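You operate a simulated robot arm through the tools that you are given. There is no shell and no other tool.

Carry out the task below with a simulated two-armed robot. There is one attempt and no reset: what you move stays moved.

Task
Take the blue cartridge and put it on the green type block. Take the square eyelet tube that says "0" from the top of the dating bench and put it on the yellow type block. Fetch the green stamp and set it on top of the taped carton on the top of the long bench. Put the card carton that says "pink" from the top of the white-topped desk on the top of the short wooden bench. Put the taped pack labelled "green" from the top of the narrow wooden bench on the top of the order desk and the taped pack labelled "grey" on the deck of the grey trolley. Take the lid off the black ink tin and lay it down on the top of the narrow wooden bench. Take the iron chute weight on the top of the short wooden bench and put it away on the top of the wooden bench across from the press. The order is free. Set down upright: green stamp, card carton, iron chute weight.

Only the result counts: the job must be done as asked and must still hold three seconds after the hand-in. Knocking over, shifting, dropping, spilling or breaking anything else fails it. Lids that push on must go on centred and level and be pressed home; caps that screw on are set level and turned clockwise until they are tight.

Robot
Two 7-joint arms with two-finger parallel grippers on one trunk, on a base that moves. Base frame: it is fixed to the floor where the robot stands at the start and does not move with it; the origin is under the middle of the robot, x ahead of it, y to its left, z up; the surface under the hand at the start is at about z = 82. Lengths are in cm, angles in degrees, forces in N, time in s.
The left shoulder is at the start at [2, 17, 117.8], the right one opposite. With the tool pointing down near the work surface each hand reaches from about 16 to 66 cm from the robot's upright axis, wherever it stands, measured 20 degrees to its own side. Places, roughly: black ink tin [-375, -175, 100]; blue cartridge [50, 0, 75]; card carton [-350, -100, 100]; deck of the grey trolley [-590, -240, 30]; green stamp [-300, -125, 100]; green type block (4x6x3 cm) [-200, -210, 90]; iron chute weight (9x5x6 cm) [-550, -160, 90]; square eyelet tube [0, -75, 75]; taped carton [-75, 175, 100]; taped pack [-375, -175, 100]; top of the order desk [-70, -340, 90]; top of the short wooden bench [-570, -160, 90]; top of the wooden bench across from the press [-210, 90, 90]; yellow type block (4x6x3 cm) [-210, -230, 90]. Payload 3.8 kg a hand.
The tool frame of a hand sits at the grasp point between the pads (the TCP): z along the fingers, y along the line on which they close. The tips reach 3 cm beyond it. The gripper opens to 11 cm. The fingers are 2 cm wide and 1 cm thick; the gripper's body (4.8 by 11.2 cm) begins 5.5 cm behind the TCP.
Orientation is that of the tool frame in the base frame, as a unit quaternion [x, y, z, w]. With the fingers straight down and closing along the base's y, the tool's x points along the base's -x, its y along +y and its z along -z.

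Tools
- The arms move only by the tool drive_tool. It takes "left_increments", "right_increments" or both (then of equal length, played together; a hand with none holds still); each is a list of rows, each an object of numbers (a shift or turn left out is 0, a gripper value left out holds the last): "hand": the finger opening in mm, from 0 to 110; "dx", "dy", "dz": the shift along the tool's x, y, z in mm; "ax", "ay", "az": the turn, a rotation vector about the tool's x, y, z in degrees. In form: [{"hand": .., "dx": .., "dy": .., "dz": .., "ax": .., "ay": .., "az": ..}, ...]. A call has 1 to 20 rows; each row is the pose to reach, as a shift and turn from the pose commanded when the call began, along the tool's axes at that moment. A row lasts 0.2 s, in which the tool goes at most 5 cm and 8.6 degrees; a call with a longer step from one row to the next is refused whole, and so is a gripper value outside its range. Where a pose cannot be reached the arm comes as near as it can. A force on the tool above 40 N (or 10 N above the force at the start of the call, whichever is more), or a blocked arm, ends the call early, and 0.2 s more pass. The fingers move at their own pace (about 7.2 cm/s each) and stop on an object; they squeeze with about 28 N. The grip force told is the motor's: it shows also when the fingers shut on nothing. Time passes only in rows, and 0.2 s behind the last, so rows that repeat a pose let the fingers close. It gives the time, the measured TCP pose, the force on the tool (base axes), the opening and the grip force at its end, in the units of the frame above (readings bear some noise), with the torque about the TCP (base axes, N m) and any sound that the robot's microphone picked up.
- Cameras (640 x 400 px; columns grow to the right, rows downward): "scene" is now at [7.95, -6.77, 133.73]; the picture's right is [-0.64, -0.77, 0.00], its down [-0.42, 0.35, -0.84] and it looks along [0.64, -0.54, -0.55] (base axes); focal length 249 px, centre (320, 200). "left" rides on the left gripper at [7.2, -1.7, -10.3] in its tool frame; the picture's right is [0.23, 0.97, 0.00], its down [-0.76, 0.18, -0.62] and it looks along [-0.61, 0.14, 0.78] (tool axes); focal length 222 px, centre (320, 200). "right" rides on the right gripper at [7.2, 1.7, -10.3] in its tool frame; the picture's right is [-0.23, 0.97, 0.00], its down [-0.76, -0.18, -0.62] and it looks along [-0.61, -0.14, 0.78] (tool axes); focal length 222 px, centre (320, 200). There is no depth. A picture from a camera that has moved, and an enlarged one, comes with that camera's place and axes in the base frame and with its lens. The place of the scene camera against the robot may be out by one fixed shift of up to 1.8 cm in any direction.
- capture(camera): a new picture of that camera. It takes no simulated time.
- raise_lower(by): moves the trunk up (or, below 0, down) by that many cm; the arms and the scene camera ride with it, the base frame stays. It gives what a move gives, with no picture.
- steer(legs): drives the robot by 1 to 6 legs, each [ahead, turn to the left] in cm and degrees, along the robot's own axes; the way and the turn of a leg run together, so that a leg with both is an arc; at most 150 cm and 180 degrees a leg. The arms and the cameras ride along, it lands a little off, and it stops where it bumps. It gives what a move gives.
- head_to(pan, tilt): turns the head with the scene camera to pan (to the left, within 80 degrees either way) and tilt (down, from -29 to 69), counted from straight ahead of the robot. It gives what a move gives.
- enlarge(camera, box): a new picture of the part [left, top, right, bottom] of that camera's present view, enlarged. It takes no simulated time.
- job_done(): hands the job in; it is judged then, once.

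Nothing tells you exact positions but the pictures and the camera data. Unless the task says otherwise, let go and move clear before handing in.

The tools are called after "Emit:" as name(argument=value, ...) on one line, values as JSON. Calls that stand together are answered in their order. drive_tool: Moves the arms, as the interface text tells. Its arguments: {"type":"object","properties":{"left_increments":{"type":"array"},"right_increments":{"type":"array"}},"required":[]} The other tools are called the same way: raise_lower (by) moves the trunk up or down; steer (legs) drives the base; head_to (pan, tilt) turns the head that bears the scene camera; capture (camera) takes a picture; enlarge (camera, box) takes an enlarged picture of a part of a camera's view; job_done () hands the job in.

At the start:

```text
time: 0.0
left_position: [42.01, -4.16, 116.94]
left_orientation: [0.0, 1.0, 0.001, 0.0]
left_ft_force: [0.4, 0.1, -0.8]
left_moment: [-0.02, 0.01, 0.01]
left_grip_width: 11.0
left_grasp_force: 0.1
right_position: [31.33, -37.22, 116.79]
right_orientation: [0.001, 1.0, 0.0, 0.001]
right_ft_force: [-0.5, -0.3, 0.1]
right_moment: [-0.01, -0.01, 0.0]
right_grip_width: 10.99
right_grasp_force: 0.1
trunk travel left (down, up): [-27.5, 29.5]
robot x, y, heading: [0.1, 0.1, 0.3]
head pan, tilt (commanded): [-39.8, 33.1]
```

scene: 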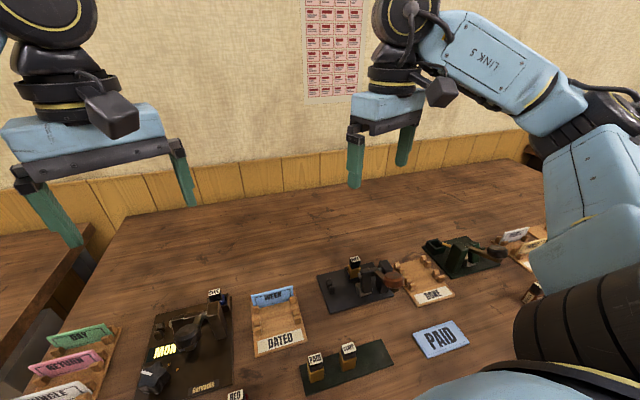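
right: 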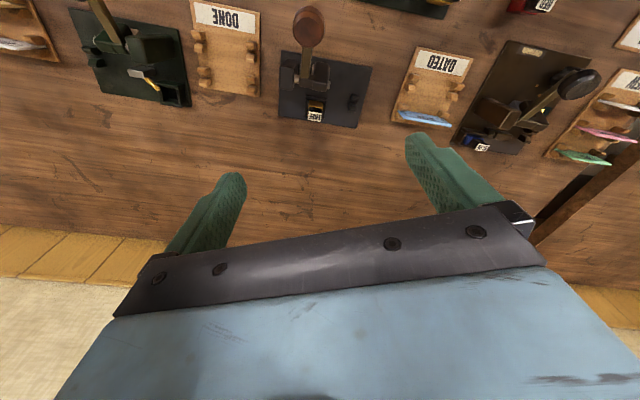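
left: 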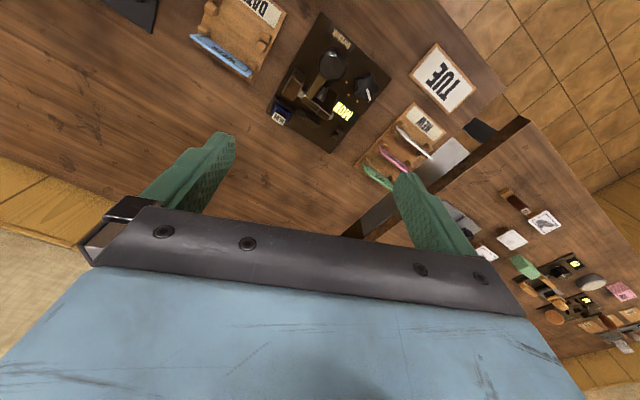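

I see a dating bench with several stamp stations in front of the robot; I will look around with the head first to find the cartridge, the eyelet tube and the other furniture.

Emit:
head_to(pan=0, tilt=35)

Emit:
capture(camera="scene")

Emit:
head_to(pan=60, tilt=25)

Emit:
capture(camera="scene")

Emit:
head_to(pan=-78, tilt=30)

Emit:
capture(camera="scene")

```text
time: 1.1
left_position: [41.96, -4.2, 116.95]
left_orientation: [-0.001, 1.0, -0.001, 0.0]
left_ft_force: [-0.9, 0.0, 0.7]
left_moment: [-0.01, 0.0, 0.01]
left_grip_width: 11.0
left_grasp_force: 0.0
right_position: [31.39, -37.3, 116.7]
right_orientation: [0.0, 1.0, -0.001, 0.001]
right_ft_force: [0.0, 0.1, -0.6]
right_moment: [-0.02, -0.01, 0.02]
right_grip_width: 10.98
right_grasp_force: 0.0
trunk travel left (down, up): [-27.5, 29.5]
robot x, y, heading: [-0.08, -0.22, -0.1]
head pan, tilt (commanded): [0.0, 35.0]
```

```text
taken
camera scene: at [9.91, -1.08, 133.43], right [0.0, -1.0, 0.0], down [-0.57, 0.0, -0.82], along [0.82, 0.0, -0.57], focal length 249 px, centre (320, 200)
```

scene: 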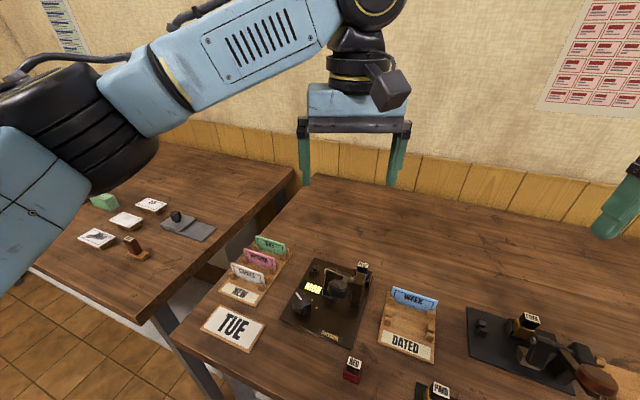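

```text
time: 2.4
left_position: [42.05, -4.2, 116.93]
left_orientation: [0.001, 1.0, 0.0, 0.0]
left_ft_force: [-0.1, 0.8, -0.4]
left_moment: [0.02, -0.03, 0.03]
left_grip_width: 11.02
left_grasp_force: 0.1
right_position: [31.36, -37.2, 116.83]
right_orientation: [0.001, 1.0, -0.001, 0.001]
right_ft_force: [0.1, -0.1, -0.4]
right_moment: [-0.02, 0.01, 0.02]
right_grip_width: 11.0
right_grasp_force: 0.0
trunk travel left (down, up): [-27.5, 29.5]
robot x, y, heading: [0.09, 0.04, -0.1]
head pan, tilt (commanded): [60.0, 25.0]
```

```text
taken
camera scene: at [5.71, 6.91, 135.0], right [0.87, -0.5, 0.0], down [-0.21, -0.37, -0.91], along [0.45, 0.78, -0.42], focal length 249 px, centre (320, 200)
```

scene: 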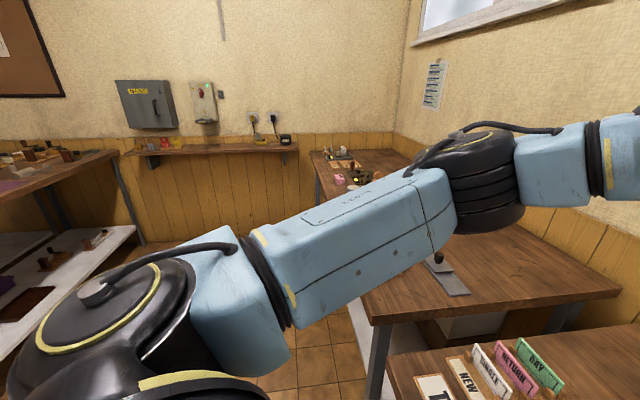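

```text
time: 4.6
left_position: [41.86, -4.24, 116.86]
left_orientation: [0.0, 1.0, 0.0, -0.001]
left_ft_force: [0.4, 0.1, 0.2]
left_moment: [-0.02, -0.01, -0.01]
left_grip_width: 11.0
left_grasp_force: 0.1
right_position: [31.35, -37.22, 116.75]
right_orientation: [0.0, 1.0, -0.001, 0.001]
right_ft_force: [0.2, 0.1, -0.1]
right_moment: [0.01, -0.01, -0.02]
right_grip_width: 10.99
right_grasp_force: 0.1
trunk travel left (down, up): [-27.5, 29.5]
robot x, y, heading: [0.03, -0.25, 0.0]
head pan, tilt (commanded): [-78.0, 30.0]
```

```text
taken
camera scene: at [2.99, -9.92, 134.21], right [-0.98, -0.21, 0.0], down [-0.1, 0.49, -0.87], along [0.18, -0.85, -0.5], focal length 249 px, centre (320, 200)
```

scene: 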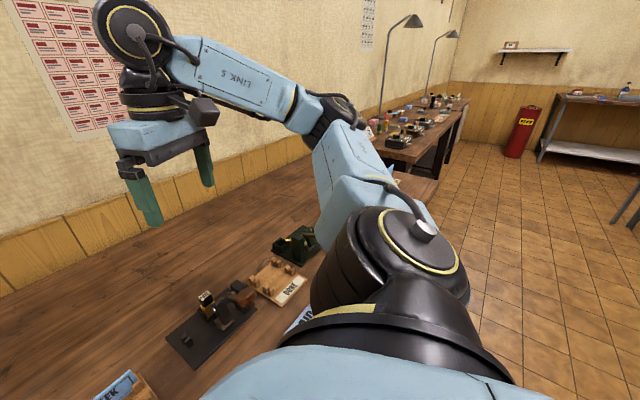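

The dating bench lies ahead with stamping machines; there is another bench to the left and a line of benches to the right. I'll look closer at the bench for the blue cartridge and the eyelet tubes.

Emit:
head_to(pan=-10, tilt=50)

Emit:
capture(camera="scene")

Emit:
enlarge(camera="scene", box=[160, 0, 480, 200])

Emit:
enlarge(camera="scene", box=[320, 100, 640, 300])

Emit:
enlarge(camera="scene", box=[0, 100, 320, 300])

```text
time: 6.0
left_position: [41.93, -4.27, 116.93]
left_orientation: [0.0, 1.0, -0.001, -0.001]
left_ft_force: [0.4, -0.5, -0.5]
left_moment: [-0.03, -0.01, 0.01]
left_grip_width: 10.99
left_grasp_force: 0.0
right_position: [31.43, -37.31, 116.68]
right_orientation: [0.0, 1.0, -0.002, 0.002]
right_ft_force: [0.4, 1.3, -0.4]
right_moment: [0.02, 0.04, -0.03]
right_grip_width: 11.01
right_grasp_force: 0.1
trunk travel left (down, up): [-27.5, 29.5]
robot x, y, heading: [0.02, 0.29, 0.2]
head pan, tilt (commanded): [-10.0, 50.0]
```

```text
taken
camera scene: at [8.68, -2.41, 131.26], right [-0.17, -0.98, 0.0], down [-0.75, 0.13, -0.64], along [0.63, -0.11, -0.77], focal length 249 px, centre (320, 200)
```

scene: 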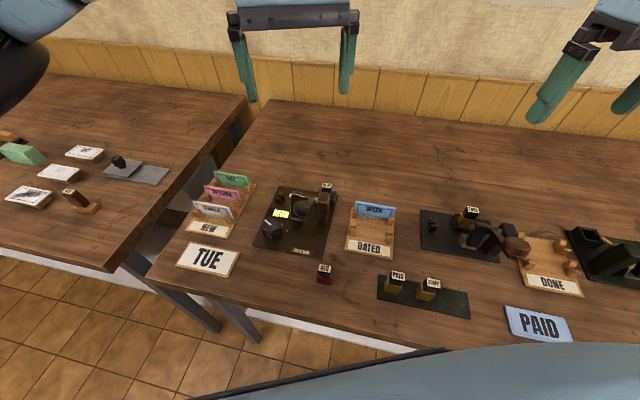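

```text
2.00 times, centred on (320, 100) of scene
camera zoom: at [8.68, -2.41, 131.26], right [-0.17, -0.98, 0.0], down [-0.75, 0.13, -0.64], along [0.63, -0.11, -0.77], focal length 498 px, centre (320, 400)
```

zoom: 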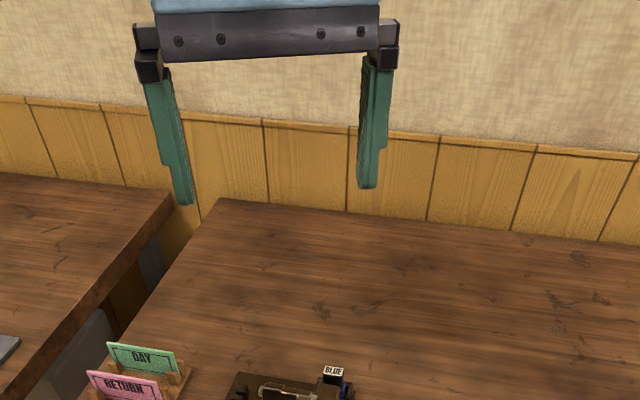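

```text
2.00 times, centred on (480, 200) of scene
camera zoom: at [8.68, -2.41, 131.26], right [-0.17, -0.98, 0.0], down [-0.75, 0.13, -0.64], along [0.63, -0.11, -0.77], focal length 498 px, centre (0, 200)
```

zoom: 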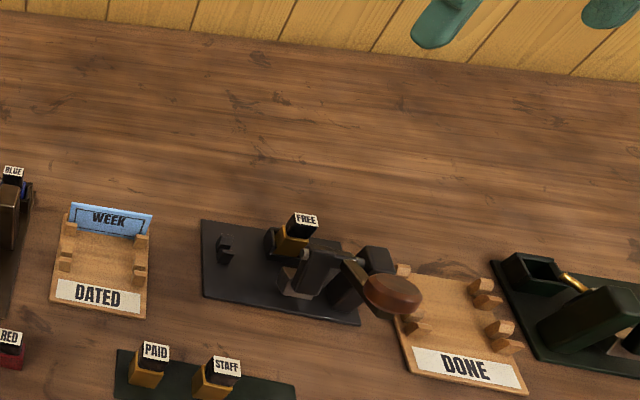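

```text
2.00 times, centred on (160, 200) of scene
camera zoom: at [8.68, -2.41, 131.26], right [-0.17, -0.98, 0.0], down [-0.75, 0.13, -0.64], along [0.63, -0.11, -0.77], focal length 498 px, centre (640, 200)
```

zoom: 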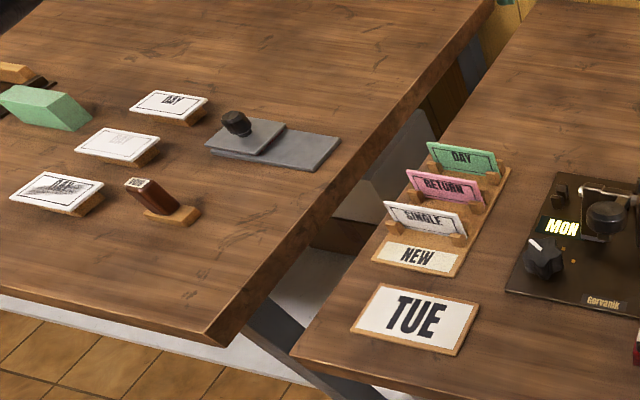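

The blue cartridge sits in the holder of the "MON" dating machine; I still need to find the eyelet tube to the right, so I look there.

Emit:
head_to(pan=-60, tilt=55)

Emit:
capture(camera="scene")

Emit:
head_to(pan=-80, tilt=62)

Emit:
capture(camera="scene")

```text
time: 7.1
left_position: [41.97, -4.17, 117.02]
left_orientation: [-0.001, 1.0, 0.001, 0.001]
left_ft_force: [0.1, 0.4, 0.1]
left_moment: [0.04, -0.03, -0.01]
left_grip_width: 11.01
left_grasp_force: 0.0
right_position: [31.36, -37.25, 116.86]
right_orientation: [0.0, 1.0, -0.001, 0.0]
right_ft_force: [0.3, 1.1, 0.6]
right_moment: [0.0, 0.01, -0.01]
right_grip_width: 11.01
right_grasp_force: 0.0
trunk travel left (down, up): [-27.5, 29.5]
robot x, y, heading: [0.17, 0.24, -0.1]
head pan, tilt (commanded): [-60.0, 55.0]
```

```text
taken
camera scene: at [4.71, -7.31, 130.6], right [-0.87, -0.5, 0.0], down [-0.41, 0.71, -0.57], along [0.29, -0.5, -0.82], focal length 249 px, centre (320, 200)
```

scene: 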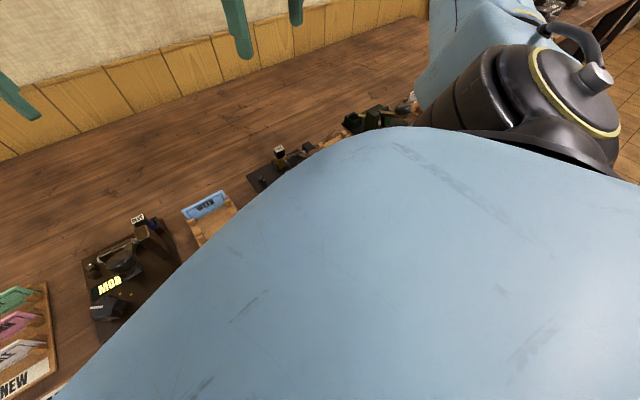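

```text
time: 8.0
left_position: [41.91, -4.13, 116.88]
left_orientation: [0.0, 1.0, 0.001, 0.001]
left_ft_force: [0.5, 0.7, 0.5]
left_moment: [-0.01, 0.0, 0.02]
left_grip_width: 11.01
left_grasp_force: 0.0
right_position: [31.38, -37.26, 116.8]
right_orientation: [-0.001, 1.0, -0.001, 0.001]
right_ft_force: [0.8, -0.2, 0.2]
right_moment: [0.02, 0.02, -0.01]
right_grip_width: 11.01
right_grasp_force: 0.0
trunk travel left (down, up): [-27.5, 29.5]
robot x, y, heading: [0.04, 0.05, 0.3]
head pan, tilt (commanded): [-80.0, 62.0]
```

```text
taken
camera scene: at [2.22, -7.4, 129.77], right [-0.98, -0.17, 0.0], down [-0.15, 0.87, -0.47], along [0.08, -0.46, -0.88], focal length 249 px, centre (320, 200)
```

scene: 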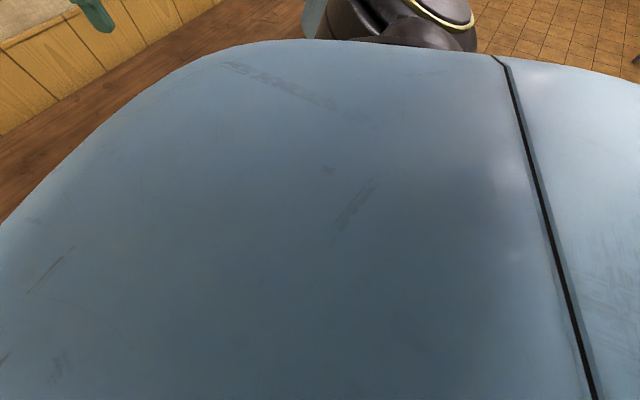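

The right arm hides the right part of the bench for now; I start with the blue cartridge, looking at the machine through the left hand camera.

Emit:
enlarge(camera="left", box=[240, 0, 420, 160])

Emit:
head_to(pan=-10, tilt=50)

Emit:
enlarge(camera="scene", box=[240, 160, 360, 270])

```text
2.50 times, centred on (330, 80) of left
camera zoom: at [34.79, -5.89, 127.33], right [-0.23, 0.97, 0.0], down [0.76, 0.18, 0.62], along [0.61, 0.14, -0.78], focal length 555 px, centre (295, 500)
```

zoom: 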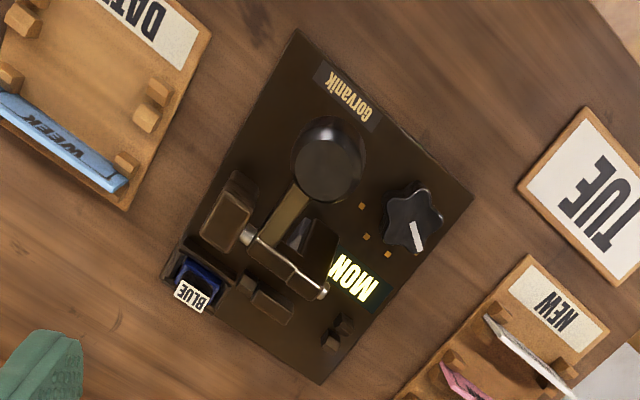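

```text
time: 9.4
left_position: [41.95, -4.2, 116.89]
left_orientation: [-0.001, 1.0, 0.001, 0.0]
left_ft_force: [0.6, 0.5, 0.4]
left_moment: [0.02, -0.03, -0.01]
left_grip_width: 11.0
left_grasp_force: 0.0
right_position: [31.32, -37.27, 116.78]
right_orientation: [0.0, 1.0, 0.0, 0.001]
right_ft_force: [0.0, -0.2, -1.0]
right_moment: [0.01, -0.01, 0.02]
right_grip_width: 11.0
right_grasp_force: 0.1
trunk travel left (down, up): [-27.5, 29.5]
robot x, y, heading: [0.2, 0.04, 0.0]
head pan, tilt (commanded): [-10.0, 50.0]
```

```text
3.64 times, centred on (300, 215) of scene
camera zoom: at [8.68, -2.41, 131.25], right [-0.17, -0.98, 0.0], down [-0.75, 0.13, -0.64], along [0.63, -0.11, -0.77], focal length 905 px, centre (393, 146)
```

zoom: 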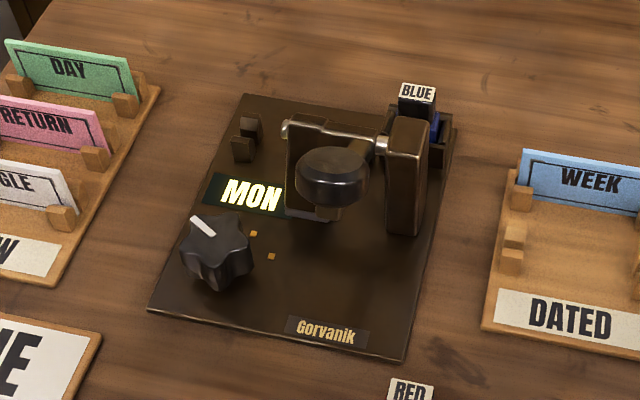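

I move the left hand down and slightly back for a closer look at the blue cartridge.

Emit:
drive_tool(left_increments=[{"dx": 10, "dy": -10, "dz": 45}, {"dx": 20, "dy": -20, "dz": 90}, {"dx": 30, "dy": -30, "dz": 130}, {"dx": 40, "dy": -38, "dz": 170}])

Emit:
capture(camera="left")

Emit:
enlarge(camera="left", box=[220, 120, 420, 245])

```text
time: 10.4
left_position: [38.05, -7.98, 99.95]
left_orientation: [-0.001, 1.0, 0.0, 0.0]
left_ft_force: [-0.2, 1.3, 0.6]
left_moment: [0.01, 0.0, -0.02]
left_grip_width: 10.99
left_grasp_force: 0.1
right_position: [31.38, -37.23, 116.76]
right_orientation: [0.001, 1.0, -0.001, 0.001]
right_ft_force: [0.5, 0.1, -0.1]
right_moment: [-0.01, -0.02, -0.02]
right_grip_width: 11.0
right_grasp_force: 0.0
trunk travel left (down, up): [-27.5, 29.5]
robot x, y, heading: [-0.24, 0.02, -0.1]
head pan, tilt (commanded): [-10.0, 50.0]
```

```text
taken
camera left: at [30.87, -9.7, 110.37], right [-0.23, 0.97, 0.0], down [0.76, 0.18, 0.62], along [0.61, 0.14, -0.78], focal length 222 px, centre (320, 200)
```

left: 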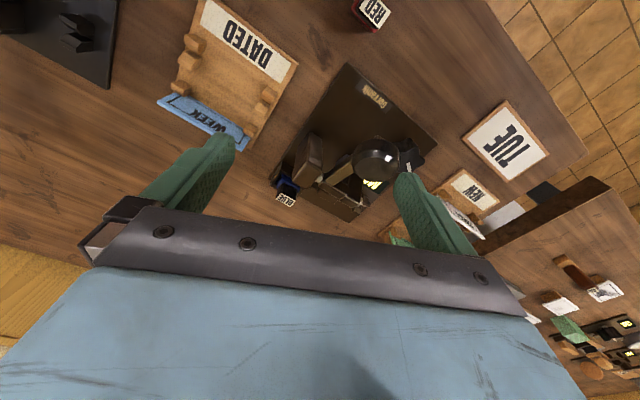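

```text
3.20 times, centred on (320, 182) of left
camera zoom: at [30.87, -9.7, 110.37], right [-0.23, 0.97, 0.0], down [0.76, 0.18, 0.62], along [0.61, 0.14, -0.78], focal length 711 px, centre (320, 256)
```

zoom: 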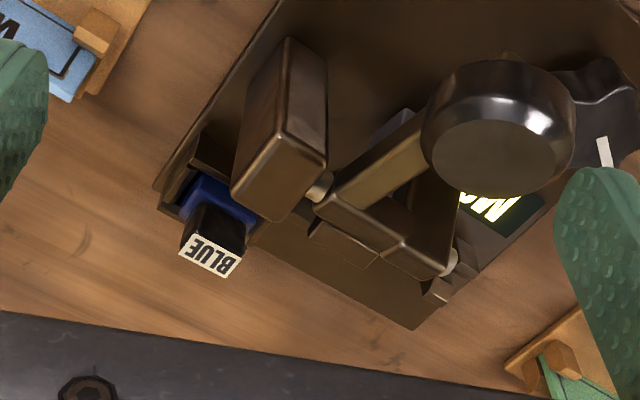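

The blue cartridge is a blue body with a black, white-labelled stalk at about [49.2, -10.0, 88], turned about -22° with its machine. I align the left hand with it above and look again.

Emit:
drive_tool(left_increments=[{"dx": -37, "dy": -7, "dz": 0, "az": 7.3}, {"dx": -74, "dy": -14, "dz": 0, "az": 14.6}, {"dx": -111, "dy": -20, "dz": 5, "az": 21.8}, {"dx": -111, "dy": -20, "dz": 5, "az": 21.8}])

Emit:
capture(camera="left")

Emit:
enlarge(camera="left", box=[240, 100, 400, 200])

Emit:
enlarge(camera="scene", box=[240, 120, 400, 220])

```text
time: 11.4
left_position: [49.11, -10.08, 99.35]
left_orientation: [0.189, 0.982, 0.0, 0.001]
left_ft_force: [0.0, 0.3, -0.8]
left_moment: [0.0, 0.0, 0.0]
left_grip_width: 11.0
left_grasp_force: 0.1
right_position: [31.35, -37.22, 116.7]
right_orientation: [0.0, 1.0, -0.001, 0.001]
right_ft_force: [0.3, 0.5, -0.2]
right_moment: [0.02, 0.01, -0.02]
right_grip_width: 10.98
right_grasp_force: 0.0
trunk travel left (down, up): [-27.5, 29.5]
robot x, y, heading: [0.13, -0.22, 0.2]
head pan, tilt (commanded): [-10.0, 50.0]
```

```text
taken
camera left: at [41.78, -8.95, 109.8], right [0.15, 0.99, 0.0], down [0.77, -0.12, 0.62], along [0.62, -0.09, -0.78], focal length 222 px, centre (320, 200)
```

left: 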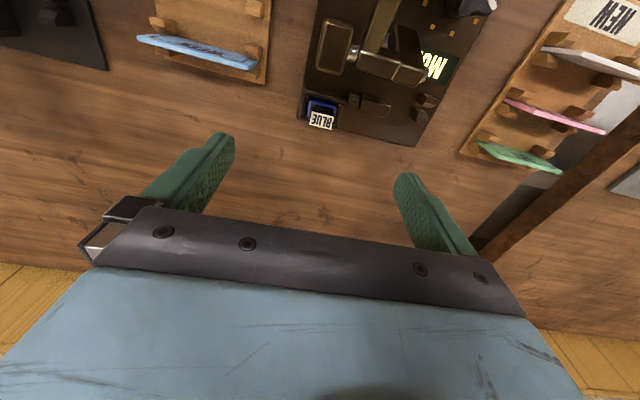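

```text
4.00 times, centred on (320, 150) of left
camera zoom: at [41.78, -8.95, 109.8], right [0.15, 0.99, 0.0], down [0.77, -0.12, 0.62], along [0.62, -0.09, -0.78], focal length 888 px, centre (320, 400)
```

zoom: 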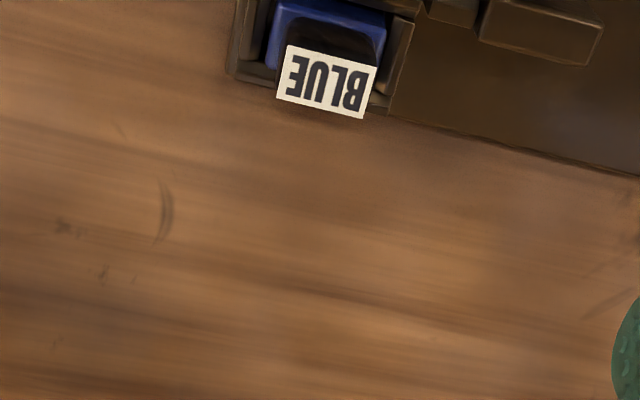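

```text
4.00 times, centred on (320, 170) of scene
camera zoom: at [8.67, -2.37, 131.26], right [-0.17, -0.98, 0.0], down [-0.75, 0.13, -0.64], along [0.63, -0.11, -0.77], focal length 995 px, centre (320, 320)
```

zoom: 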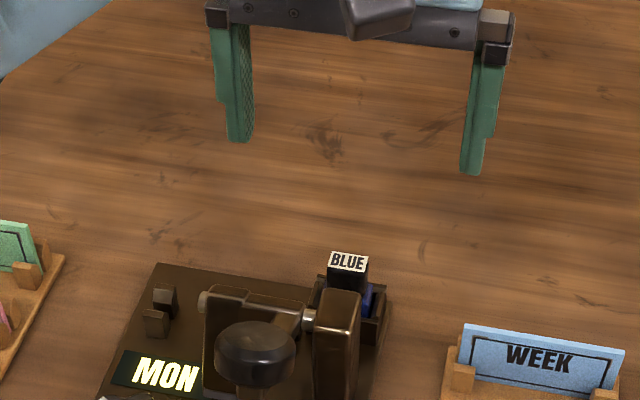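

I check the gap between the pillar and the cartridge stalk before going down.

Emit:
enlarge(camera="left", box=[260, 0, 420, 140])

```text
2.86 times, centred on (340, 70) of left
camera zoom: at [41.78, -8.95, 109.8], right [0.15, 0.99, 0.0], down [0.77, -0.12, 0.62], along [0.62, -0.09, -0.78], focal length 635 px, centre (263, 571)
```

zoom: 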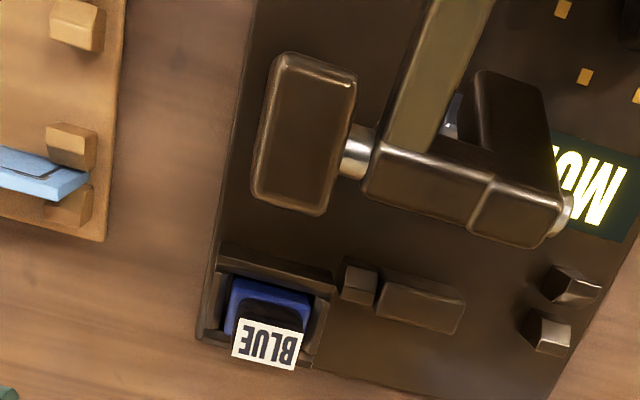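

There's ample room around the stalk, so I close the fingers to 5 cm and go down to label height for a check.

Emit:
drive_tool(left_increments=[{"hand": 50, "dx": 0, "dy": 2.6, "dz": 20}, {"dx": 0, "dy": 2.6, "dz": 45}, {"dx": 0, "dy": 2.6, "dz": 65}, {"dx": 0, "dy": 2.6, "dz": 82}, {"dx": 0, "dy": 2.6, "dz": 82}])

Emit:
enlarge(camera="left", box=[240, 80, 400, 220])

Emit:
enlarge(camera="scene", box=[270, 140, 390, 230])

```text
time: 12.6
left_position: [49.05, -9.73, 91.22]
left_orientation: [0.189, 0.982, 0.0, 0.0]
left_ft_force: [-0.1, -0.1, 0.0]
left_moment: [-0.03, -0.02, 0.0]
left_grip_width: 4.99
left_grasp_force: 0.0
right_position: [31.39, -37.18, 116.77]
right_orientation: [0.0, 1.0, -0.001, 0.0]
right_ft_force: [0.3, -0.7, -0.5]
right_moment: [-0.01, -0.02, -0.01]
right_grip_width: 11.02
right_grasp_force: 0.0
trunk travel left (down, up): [-27.5, 29.5]
robot x, y, heading: [0.18, 0.43, 0.1]
head pan, tilt (commanded): [-10.0, 50.0]
```

```text
2.86 times, centred on (320, 150) of left
camera zoom: at [41.78, -8.69, 101.64], right [0.15, 0.99, 0.0], down [0.77, -0.12, 0.62], along [0.62, -0.09, -0.78], focal length 635 px, centre (320, 343)
```

zoom: 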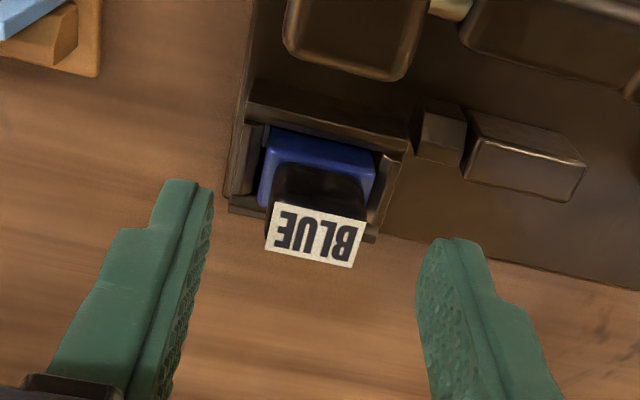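

```text
4.44 times, centred on (330, 185) of scene
camera zoom: at [8.68, -2.4, 131.26], right [-0.17, -0.98, 0.0], down [-0.75, 0.13, -0.64], along [0.63, -0.11, -0.77], focal length 1106 px, centre (276, 267)
```

zoom: 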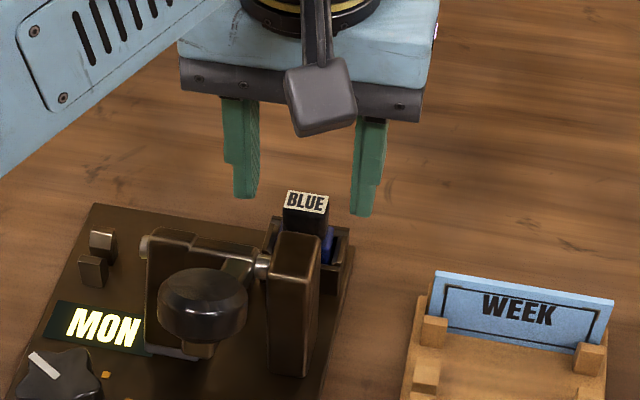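

The stalk is centred between the fingers. I go down 1.8 cm more, close on the stalk and lift straight up.

Emit:
drive_tool(left_increments=[{"hand": 50, "dz": 9}, {"dz": 18}, {"dz": 18, "hand": 0}, {"dz": 18}, {"dz": 18}, {"dz": 18}])

Emit:
enlarge(camera="left", box=[240, 80, 400, 220])

```text
time: 14.0
left_position: [49.07, -9.69, 89.33]
left_orientation: [0.188, 0.982, 0.0, -0.001]
left_ft_force: [-0.1, -0.6, 1.1]
left_moment: [-0.02, -0.01, -0.01]
left_grip_width: 2.31
left_grasp_force: 28.1
right_position: [31.42, -37.29, 116.79]
right_orientation: [0.0, 1.0, -0.001, 0.001]
right_ft_force: [0.1, 0.2, 0.5]
right_moment: [0.04, 0.0, -0.04]
right_grip_width: 10.99
right_grasp_force: 0.1
trunk travel left (down, up): [-27.5, 29.5]
robot x, y, heading: [-0.19, -0.0, -0.1]
head pan, tilt (commanded): [-10.0, 50.0]
```

```text
2.86 times, centred on (320, 150) of left
camera zoom: at [41.76, -8.65, 99.77], right [0.15, 0.99, 0.0], down [0.77, -0.12, 0.62], along [0.62, -0.09, -0.78], focal length 635 px, centre (320, 343)
```

zoom: 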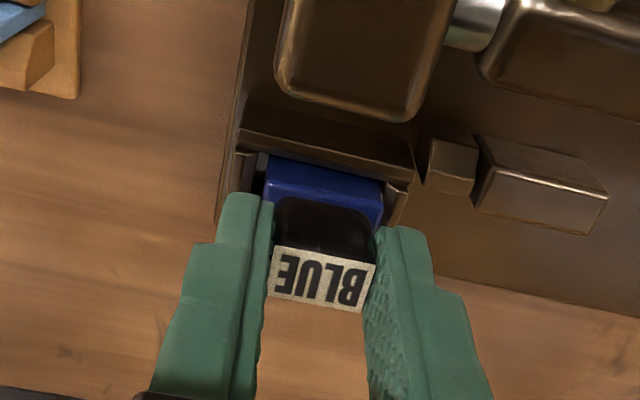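

The stalk is gripped at 2.3 cm. I lift straight up slowly and check the force.

Emit:
drive_tool(left_increments=[{"dz": -10}, {"dz": -20}, {"dz": -40}, {"dz": -70}, {"dz": -110}, {"dz": -150}])

Emit:
capture(camera="left")

Emit:
enlarge(camera="scene", box=[240, 60, 400, 220])

```text
time: 15.4
left_position: [49.18, -9.71, 104.22]
left_orientation: [0.19, 0.982, 0.001, -0.001]
left_ft_force: [0.6, 1.1, -0.4]
left_moment: [0.0, 0.03, 0.02]
left_grip_width: 2.26
left_grasp_force: 27.8
right_position: [31.34, -37.24, 116.77]
right_orientation: [-0.001, 1.0, -0.001, 0.001]
right_ft_force: [0.0, -0.4, 0.3]
right_moment: [-0.01, -0.05, 0.0]
right_grip_width: 10.99
right_grasp_force: 0.0
trunk travel left (down, up): [-27.5, 29.5]
robot x, y, heading: [0.01, -0.26, -0.1]
head pan, tilt (commanded): [-10.0, 50.0]
```

```text
taken
camera left: at [41.97, -8.6, 114.62], right [0.15, 0.99, 0.0], down [0.77, -0.12, 0.62], along [0.62, -0.09, -0.78], focal length 222 px, centre (320, 200)
```

left: 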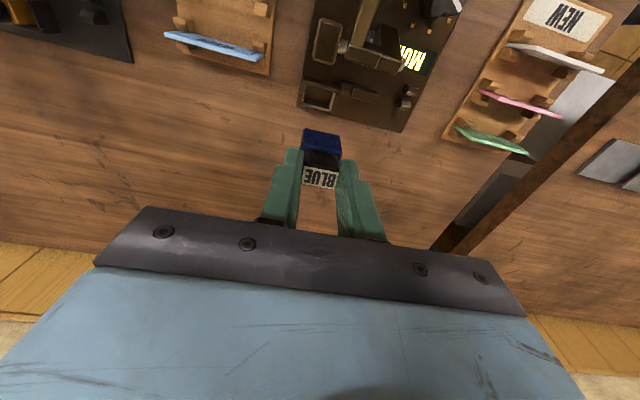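

```text
2.50 times, centred on (320, 140) of scene
camera zoom: at [8.68, -2.38, 131.26], right [-0.17, -0.98, 0.0], down [-0.75, 0.13, -0.64], along [0.63, -0.11, -0.77], focal length 622 px, centre (320, 350)
```

zoom: 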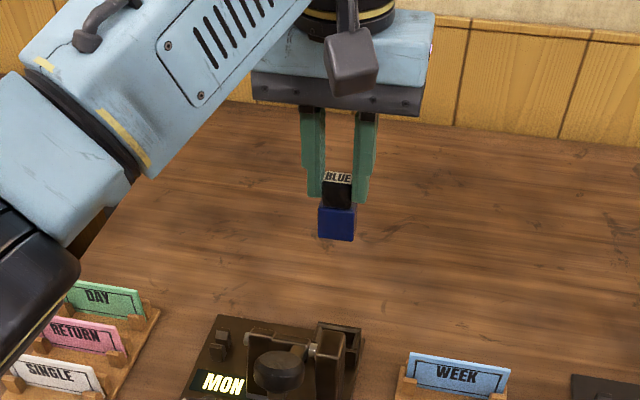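

The blue cartridge is out and held. Now I move the right hand to the right to look for the "0" eyelet tube.

Emit:
drive_tool(right_increments=[{"dy": -50}, {"dy": -100}, {"dy": -150}, {"dy": -200}, {"dy": -200}])

Emit:
capture(camera="right")

Emit:
head_to(pan=-50, tilt=45)

Emit:
capture(camera="scene")

```text
time: 16.6
left_position: [49.18, -9.82, 104.19]
left_orientation: [0.189, 0.982, -0.001, 0.0]
left_ft_force: [0.6, -0.3, -0.1]
left_moment: [-0.01, 0.01, -0.05]
left_grip_width: 2.29
left_grasp_force: 28.1
right_position: [32.18, -55.25, 116.5]
right_orientation: [0.002, 1.0, -0.001, 0.002]
right_ft_force: [0.1, 0.8, -0.1]
right_moment: [-0.01, -0.02, -0.01]
right_grip_width: 10.97
right_grasp_force: 0.0
right hand out of reach, approached as far as the arm can: row 3, 4, 5
trunk travel left (down, up): [-27.5, 29.5]
robot x, y, heading: [-0.02, 0.44, 0.1]
head pan, tilt (commanded): [-10.0, 50.0]
```

```text
taken
camera right: at [24.91, -53.54, 126.78], right [0.23, 0.97, 0.0], down [0.76, -0.18, 0.63], along [0.61, -0.14, -0.78], focal length 222 px, centre (320, 200)
```

right: 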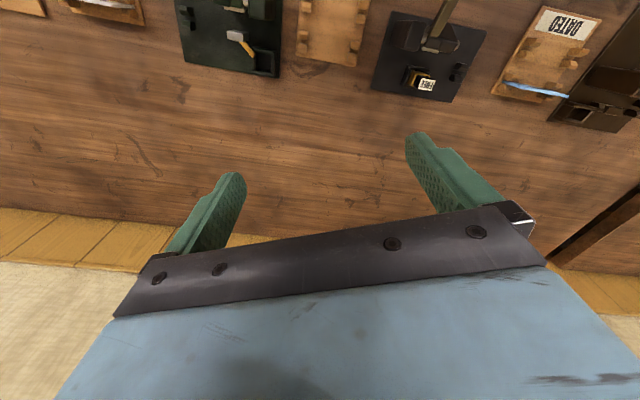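

```text
time: 17.6
left_position: [49.19, -9.76, 104.15]
left_orientation: [0.189, 0.982, 0.001, -0.001]
left_ft_force: [0.0, 0.0, -0.2]
left_moment: [-0.01, 0.02, 0.0]
left_grip_width: 2.32
left_grasp_force: 27.6
right_position: [32.28, -55.19, 116.38]
right_orientation: [0.002, 1.0, -0.001, 0.002]
right_ft_force: [0.4, -0.3, -0.7]
right_moment: [-0.01, 0.0, 0.03]
right_grip_width: 11.02
right_grasp_force: 0.1
trunk travel left (down, up): [-27.5, 29.5]
robot x, y, heading: [0.11, 0.23, -0.1]
head pan, tilt (commanded): [-50.0, 45.0]
```

```text
taken
camera scene: at [6.34, -7.29, 131.95], right [-0.77, -0.64, 0.0], down [-0.46, 0.54, -0.71], along [0.45, -0.54, -0.71], focal length 249 px, centre (320, 200)
```

scene: 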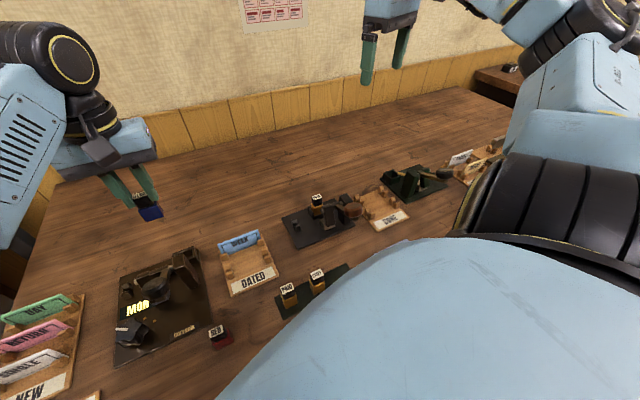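

The tube must be farther right along the bench, which runs slanted (about -22°). I bring both hands into a compact carrying pose, then back off and turn right to look along the bench.

Emit:
drive_tool(left_increments=[{"dx": 30, "dy": 12, "dz": -20, "az": -4}, {"dx": 60, "dy": 25, "dz": -40, "az": -8}, {"dx": 95, "dy": 40, "dz": -60, "az": -12}, {"dx": 130, "dy": 55, "dz": -60, "az": -16}, {"dx": 152, "dy": 67, "dz": -60, "az": -20}, {"dx": 174, "dy": 79, "dz": -60, "az": -21.8}, {"dx": 174, "dy": 79, "dz": -60, "az": -21.8}], right_increments=[{"dy": 45}, {"dy": 90}, {"dy": 135}, {"dy": 180}, {"dy": 225}, {"dy": 270}, {"dy": 315}])

Emit:
steer(legs=[[-25, 0], [0, -60]])

Emit:
head_to(pan=0, tilt=30)

Emit:
capture(camera="scene")

```text
time: 19.2
left_position: [36.16, 4.11, 110.36]
left_orientation: [0.0, 1.0, 0.001, 0.0]
left_ft_force: [0.4, -1.1, -0.7]
left_moment: [0.05, 0.01, -0.02]
left_grip_width: 2.28
left_grasp_force: 28.2
right_position: [32.13, -23.44, 116.39]
right_orientation: [0.001, 1.0, -0.001, 0.001]
right_ft_force: [-0.3, -0.4, 0.6]
right_moment: [-0.01, 0.02, 0.0]
right_grip_width: 10.99
right_grasp_force: 0.1
trunk travel left (down, up): [-27.5, 29.5]
robot x, y, heading: [-0.02, 0.16, -0.1]
head pan, tilt (commanded): [-50.0, 45.0]
```

```text
time: 23.7
left_position: [-2.41, -28.87, 110.18]
left_orientation: [0.49, 0.872, 0.0, 0.0]
left_ft_force: [-0.1, -0.4, 0.0]
left_moment: [0.0, -0.04, 0.0]
left_grip_width: 2.31
left_grasp_force: 28.3
right_position: [-28.06, -39.71, 116.49]
right_orientation: [0.49, 0.872, 0.0, 0.001]
right_ft_force: [-0.2, 0.0, 0.9]
right_moment: [0.02, 0.01, -0.03]
right_grip_width: 11.01
right_grasp_force: 0.1
trunk travel left (down, up): [-27.5, 29.5]
robot x, y, heading: [-24.37, -0.08, -58.9]
head pan, tilt (commanded): [-50.0, 45.0]
```

```text
time: 24.8
left_position: [-2.42, -28.81, 110.32]
left_orientation: [0.49, 0.872, 0.0, 0.0]
left_ft_force: [0.2, -0.2, -1.2]
left_moment: [-0.03, 0.03, 0.02]
left_grip_width: 2.32
left_grasp_force: 27.9
right_position: [-27.98, -39.69, 116.47]
right_orientation: [0.49, 0.872, -0.002, 0.001]
right_ft_force: [0.9, 0.3, -0.8]
right_moment: [0.01, 0.03, -0.01]
right_grip_width: 11.0
right_grasp_force: 0.1
trunk travel left (down, up): [-27.5, 29.5]
robot x, y, heading: [-24.89, -0.11, -58.8]
head pan, tilt (commanded): [0.0, 30.0]
```

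```text
taken
camera scene: at [-19.77, -10.66, 134.21], right [-0.85, -0.52, 0.0], down [-0.26, 0.43, -0.87], along [0.45, -0.74, -0.5], focal length 249 px, centre (320, 200)
```

scene: 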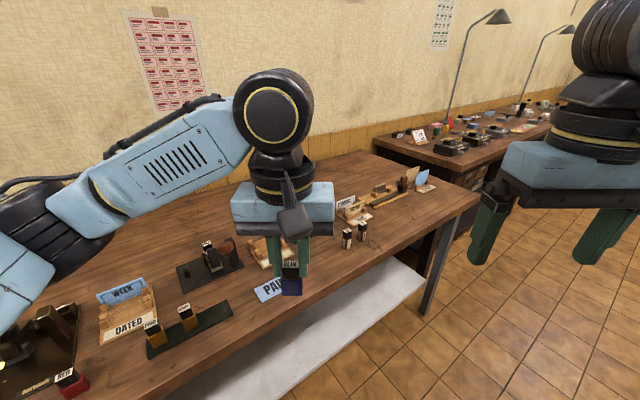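

Two small square tubes stand at the front right of the bench; I zoom in on them.

Emit:
enlarge(camera="scene", box=[300, 160, 460, 260])

Emit:
enlarge(camera="scene", box=[360, 80, 560, 180])

```text
4.00 times, centred on (380, 210) of scene
camera zoom: at [-19.77, -10.66, 134.21], right [-0.85, -0.52, 0.0], down [-0.26, 0.43, -0.87], along [0.45, -0.74, -0.5], focal length 995 px, centre (80, 160)
```

zoom: 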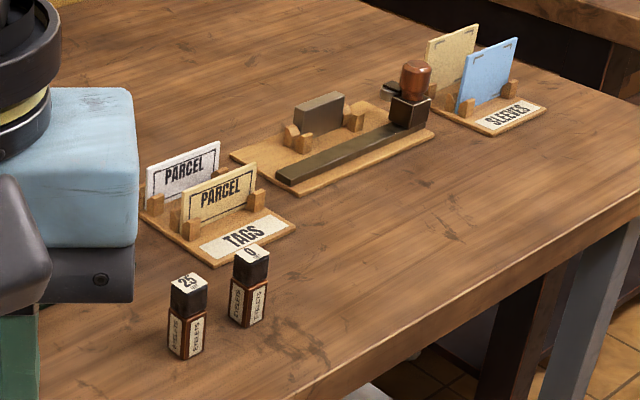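

```text
3.20 times, centred on (460, 130) of scene
camera zoom: at [-19.77, -10.66, 134.21], right [-0.85, -0.52, 0.0], down [-0.26, 0.43, -0.87], along [0.45, -0.74, -0.5], focal length 796 px, centre (-128, 424)
```

zoom: 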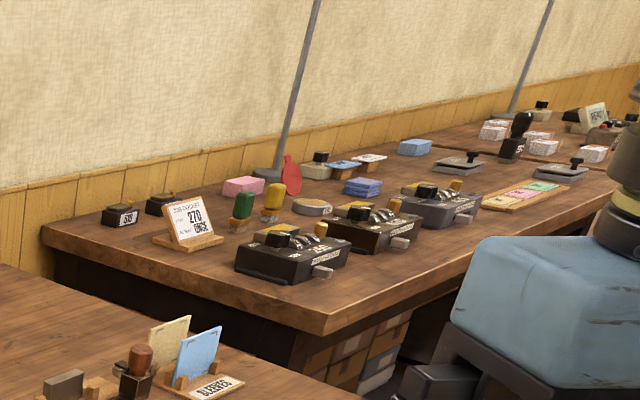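

The "0" tube stands at about [1.9, -72.5] (about 7 cm tall), the "25" tube 6.4 cm to its left. I drive to put it in easy reach of the right hand.

Emit:
steer(legs=[[0, -25], [30, 0], [0, 40]])

Emit:
head_to(pan=-15, tilt=50)

Emit:
capture(camera="scene")

Emit:
capture(camera="right")

```text
time: 30.1
left_position: [7.81, -52.81, 110.25]
left_orientation: [0.37, 0.929, 0.001, -0.001]
left_ft_force: [0.2, -1.0, -0.8]
left_moment: [0.01, 0.0, 0.05]
left_grip_width: 2.27
left_grasp_force: 27.8
right_position: [-14.04, -69.98, 116.48]
right_orientation: [0.37, 0.929, -0.001, 0.001]
right_ft_force: [0.7, 0.9, 0.9]
right_moment: [-0.01, 0.0, 0.01]
right_grip_width: 11.03
right_grasp_force: 0.0
trunk travel left (down, up): [-27.5, 29.5]
robot x, y, heading: [-21.15, -30.9, -43.4]
head pan, tilt (commanded): [0.0, 30.0]
```

```text
time: 30.9
left_position: [7.59, -52.75, 110.28]
left_orientation: [0.369, 0.929, 0.0, 0.001]
left_ft_force: [0.5, 0.3, -0.6]
left_moment: [0.02, -0.01, 0.01]
left_grip_width: 2.29
left_grasp_force: 27.7
right_position: [-14.07, -70.02, 116.46]
right_orientation: [0.37, 0.929, -0.001, 0.0]
right_ft_force: [0.8, -0.2, -0.1]
right_moment: [0.02, 0.02, -0.03]
right_grip_width: 11.01
right_grasp_force: 0.1
trunk travel left (down, up): [-27.5, 29.5]
robot x, y, heading: [-21.22, -30.67, -43.4]
head pan, tilt (commanded): [-15.0, 50.0]
```

```text
taken
camera scene: at [-16.66, -40.02, 131.26], right [-0.85, -0.52, 0.0], down [-0.4, 0.65, -0.64], along [0.34, -0.55, -0.77], focal length 249 px, centre (320, 200)
```

scene: 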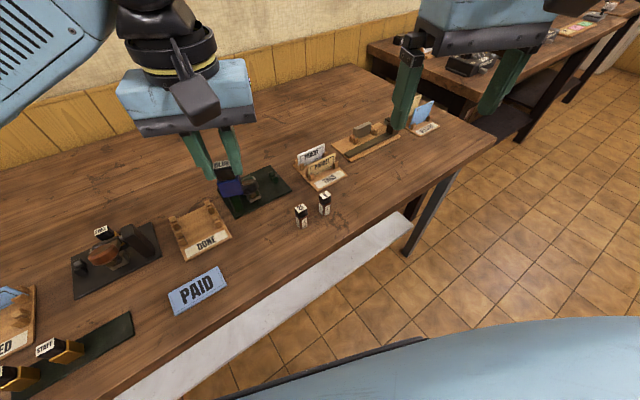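

```text
taken
camera right: at [-18.18, -63.84, 126.91], right [0.83, 0.55, 0.0], down [0.43, -0.65, 0.62], along [0.34, -0.52, -0.78], focal length 222 px, centre (320, 200)
```

right: 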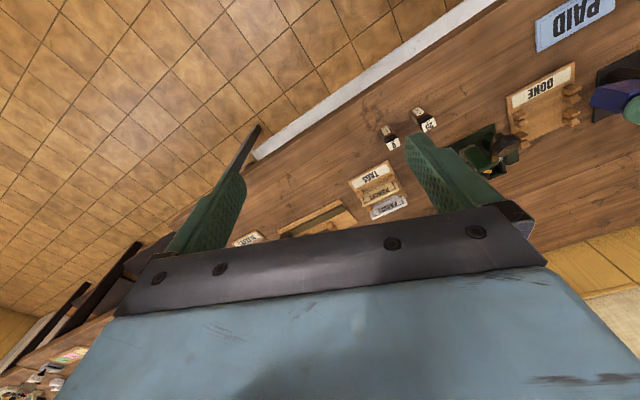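

I see both tubes; I zoom in from both cameras to get the pose of "0".

Emit:
enlarge(camera="scene", box=[270, 170, 370, 240])

Emit:
enlarge(camera="right", box=[350, 80, 450, 160])

```text
5.71 times, centred on (320, 205) of scene
camera zoom: at [-16.66, -40.02, 131.26], right [-0.85, -0.52, 0.0], down [-0.4, 0.65, -0.64], along [0.34, -0.55, -0.77], focal length 1422 px, centre (320, 171)
```

zoom: 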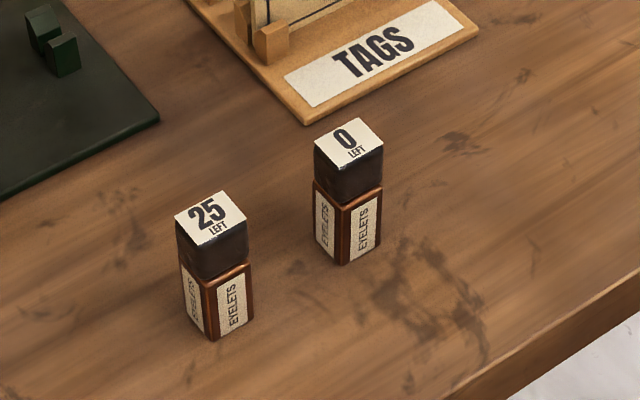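

```text
5.00 times, centred on (400, 120) of right
camera zoom: at [-18.18, -63.84, 126.91], right [0.83, 0.55, 0.0], down [0.43, -0.65, 0.62], along [0.34, -0.52, -0.78], focal length 1111 px, centre (-80, 600)
```

zoom: 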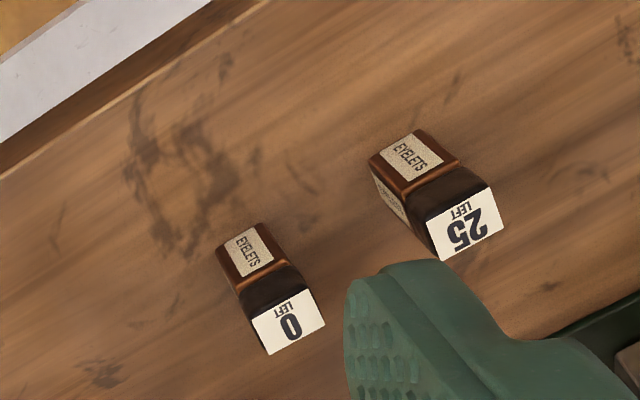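

I take tube "0" to be about [1.5, -71] with its top near z = 90, aligned with the bench. I bring the right hand over it, turned to the bench's direction, and shift the left hand aside.

Emit:
drive_tool(left_increments=[{"dy": 20}, {"dy": 40}, {"dy": 60}, {"dy": 60}, {"dy": 60}, {"dy": 60}], right_increments=[{"dx": -25, "dy": 20, "dz": 25, "az": -4}, {"dx": -50, "dy": 40, "dz": 50, "az": -8}, {"dx": -75, "dy": 60, "dz": 80, "az": -12}, {"dx": -100, "dy": 80, "dz": 110, "az": -16}, {"dx": -119, "dy": 99, "dz": 140, "az": -21.7}, {"dx": -119, "dy": 99, "dz": 150, "az": -21.7}])

Emit:
capture(camera="right")

Emit:
enlarge(camera="right", box=[240, 90, 400, 210])

```text
time: 32.3
left_position: [11.68, -48.54, 110.27]
left_orientation: [0.37, 0.929, 0.0, 0.0]
left_ft_force: [0.3, 0.3, -1.2]
left_moment: [-0.02, -0.01, 0.04]
left_grip_width: 2.33
left_grasp_force: 27.6
right_position: [1.34, -71.01, 101.71]
right_orientation: [0.188, 0.982, -0.002, 0.0]
right_ft_force: [-0.4, 0.4, 0.1]
right_moment: [-0.01, 0.03, -0.01]
right_grip_width: 11.02
right_grasp_force: 0.1
trunk travel left (down, up): [-27.5, 29.5]
robot x, y, heading: [-21.0, -30.95, -43.3]
head pan, tilt (commanded): [-15.0, 50.0]
```

```text
taken
camera right: at [-4.84, -66.77, 111.99], right [0.57, 0.82, 0.0], down [0.64, -0.45, 0.63], along [0.51, -0.36, -0.78], focal length 222 px, centre (320, 200)
```

right: 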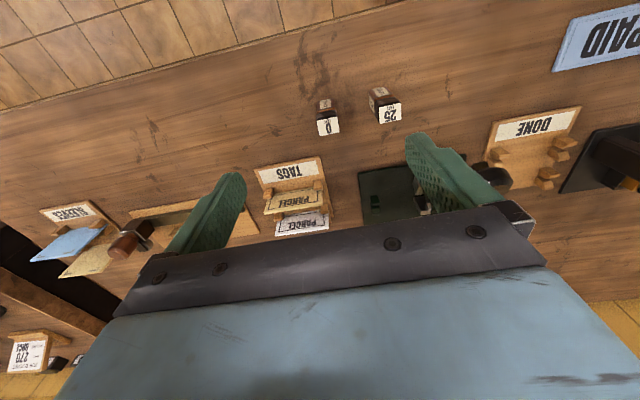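

```text
3.33 times, centred on (320, 150) of right
camera zoom: at [-4.84, -66.77, 111.99], right [0.57, 0.82, 0.0], down [0.64, -0.45, 0.63], along [0.51, -0.36, -0.78], focal length 740 px, centre (320, 367)
```

zoom: 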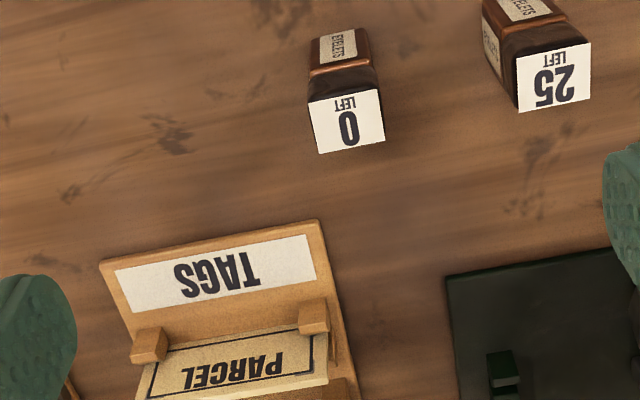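

Tube "0" top centre comes out at [2.86, -71.12, 88.1], turned about -26°. I set the fingers to 4.5 cm, align and go down to z = 86 around it.

Emit:
drive_tool(right_increments=[{"hand": 45, "dx": -7, "dy": 2, "dz": 0, "az": 2}, {"dx": -14.5, "dy": 4.6, "dz": 20, "az": 4.7}, {"dx": -14.5, "dy": 4.6, "dz": 50, "az": 4.7}, {"dx": -14.5, "dy": 4.6, "dz": 80, "az": 4.7}, {"dx": -14.5, "dy": 4.6, "dz": 100, "az": 4.7}, {"dx": -14.5, "dy": 4.6, "dz": 100, "az": 4.7}])

Emit:
capture(camera="right")

Emit:
enlarge(camera="right", box=[240, 90, 400, 210])

```text
time: 33.7
left_position: [11.65, -48.56, 110.2]
left_orientation: [0.369, 0.929, 0.001, 0.0]
left_ft_force: [0.3, 0.3, 0.1]
left_moment: [-0.03, -0.02, 0.0]
left_grip_width: 2.3
left_grasp_force: 28.0
right_position: [2.92, -71.24, 91.53]
right_orientation: [0.229, 0.974, 0.0, 0.0]
right_ft_force: [0.8, -0.7, 0.0]
right_moment: [0.0, -0.01, -0.03]
right_grip_width: 4.49
right_grasp_force: 0.1
trunk travel left (down, up): [-27.5, 29.5]
robot x, y, heading: [-20.87, -30.65, -43.5]
head pan, tilt (commanded): [-15.0, 50.0]
```

```text
taken
camera right: at [-2.81, -66.42, 101.86], right [0.64, 0.77, 0.0], down [0.6, -0.5, 0.62], along [0.48, -0.4, -0.78], focal length 222 px, centre (320, 200)
```

right: 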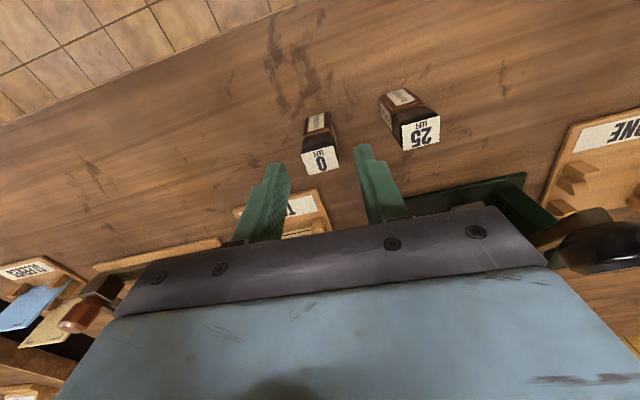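

```text
3.33 times, centred on (320, 150) of right
camera zoom: at [-2.81, -66.42, 101.86], right [0.64, 0.77, 0.0], down [0.6, -0.5, 0.62], along [0.48, -0.4, -0.78], focal length 740 px, centre (320, 367)
```

zoom: 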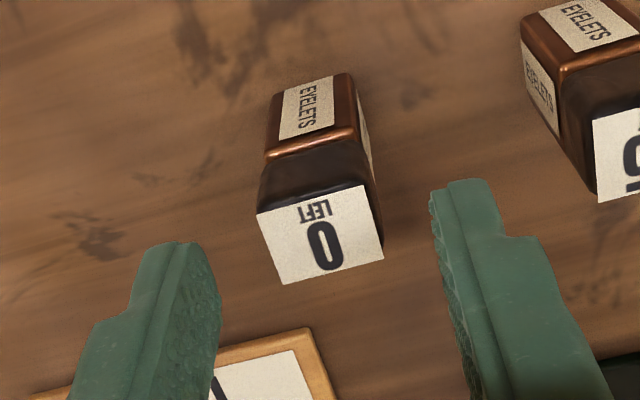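

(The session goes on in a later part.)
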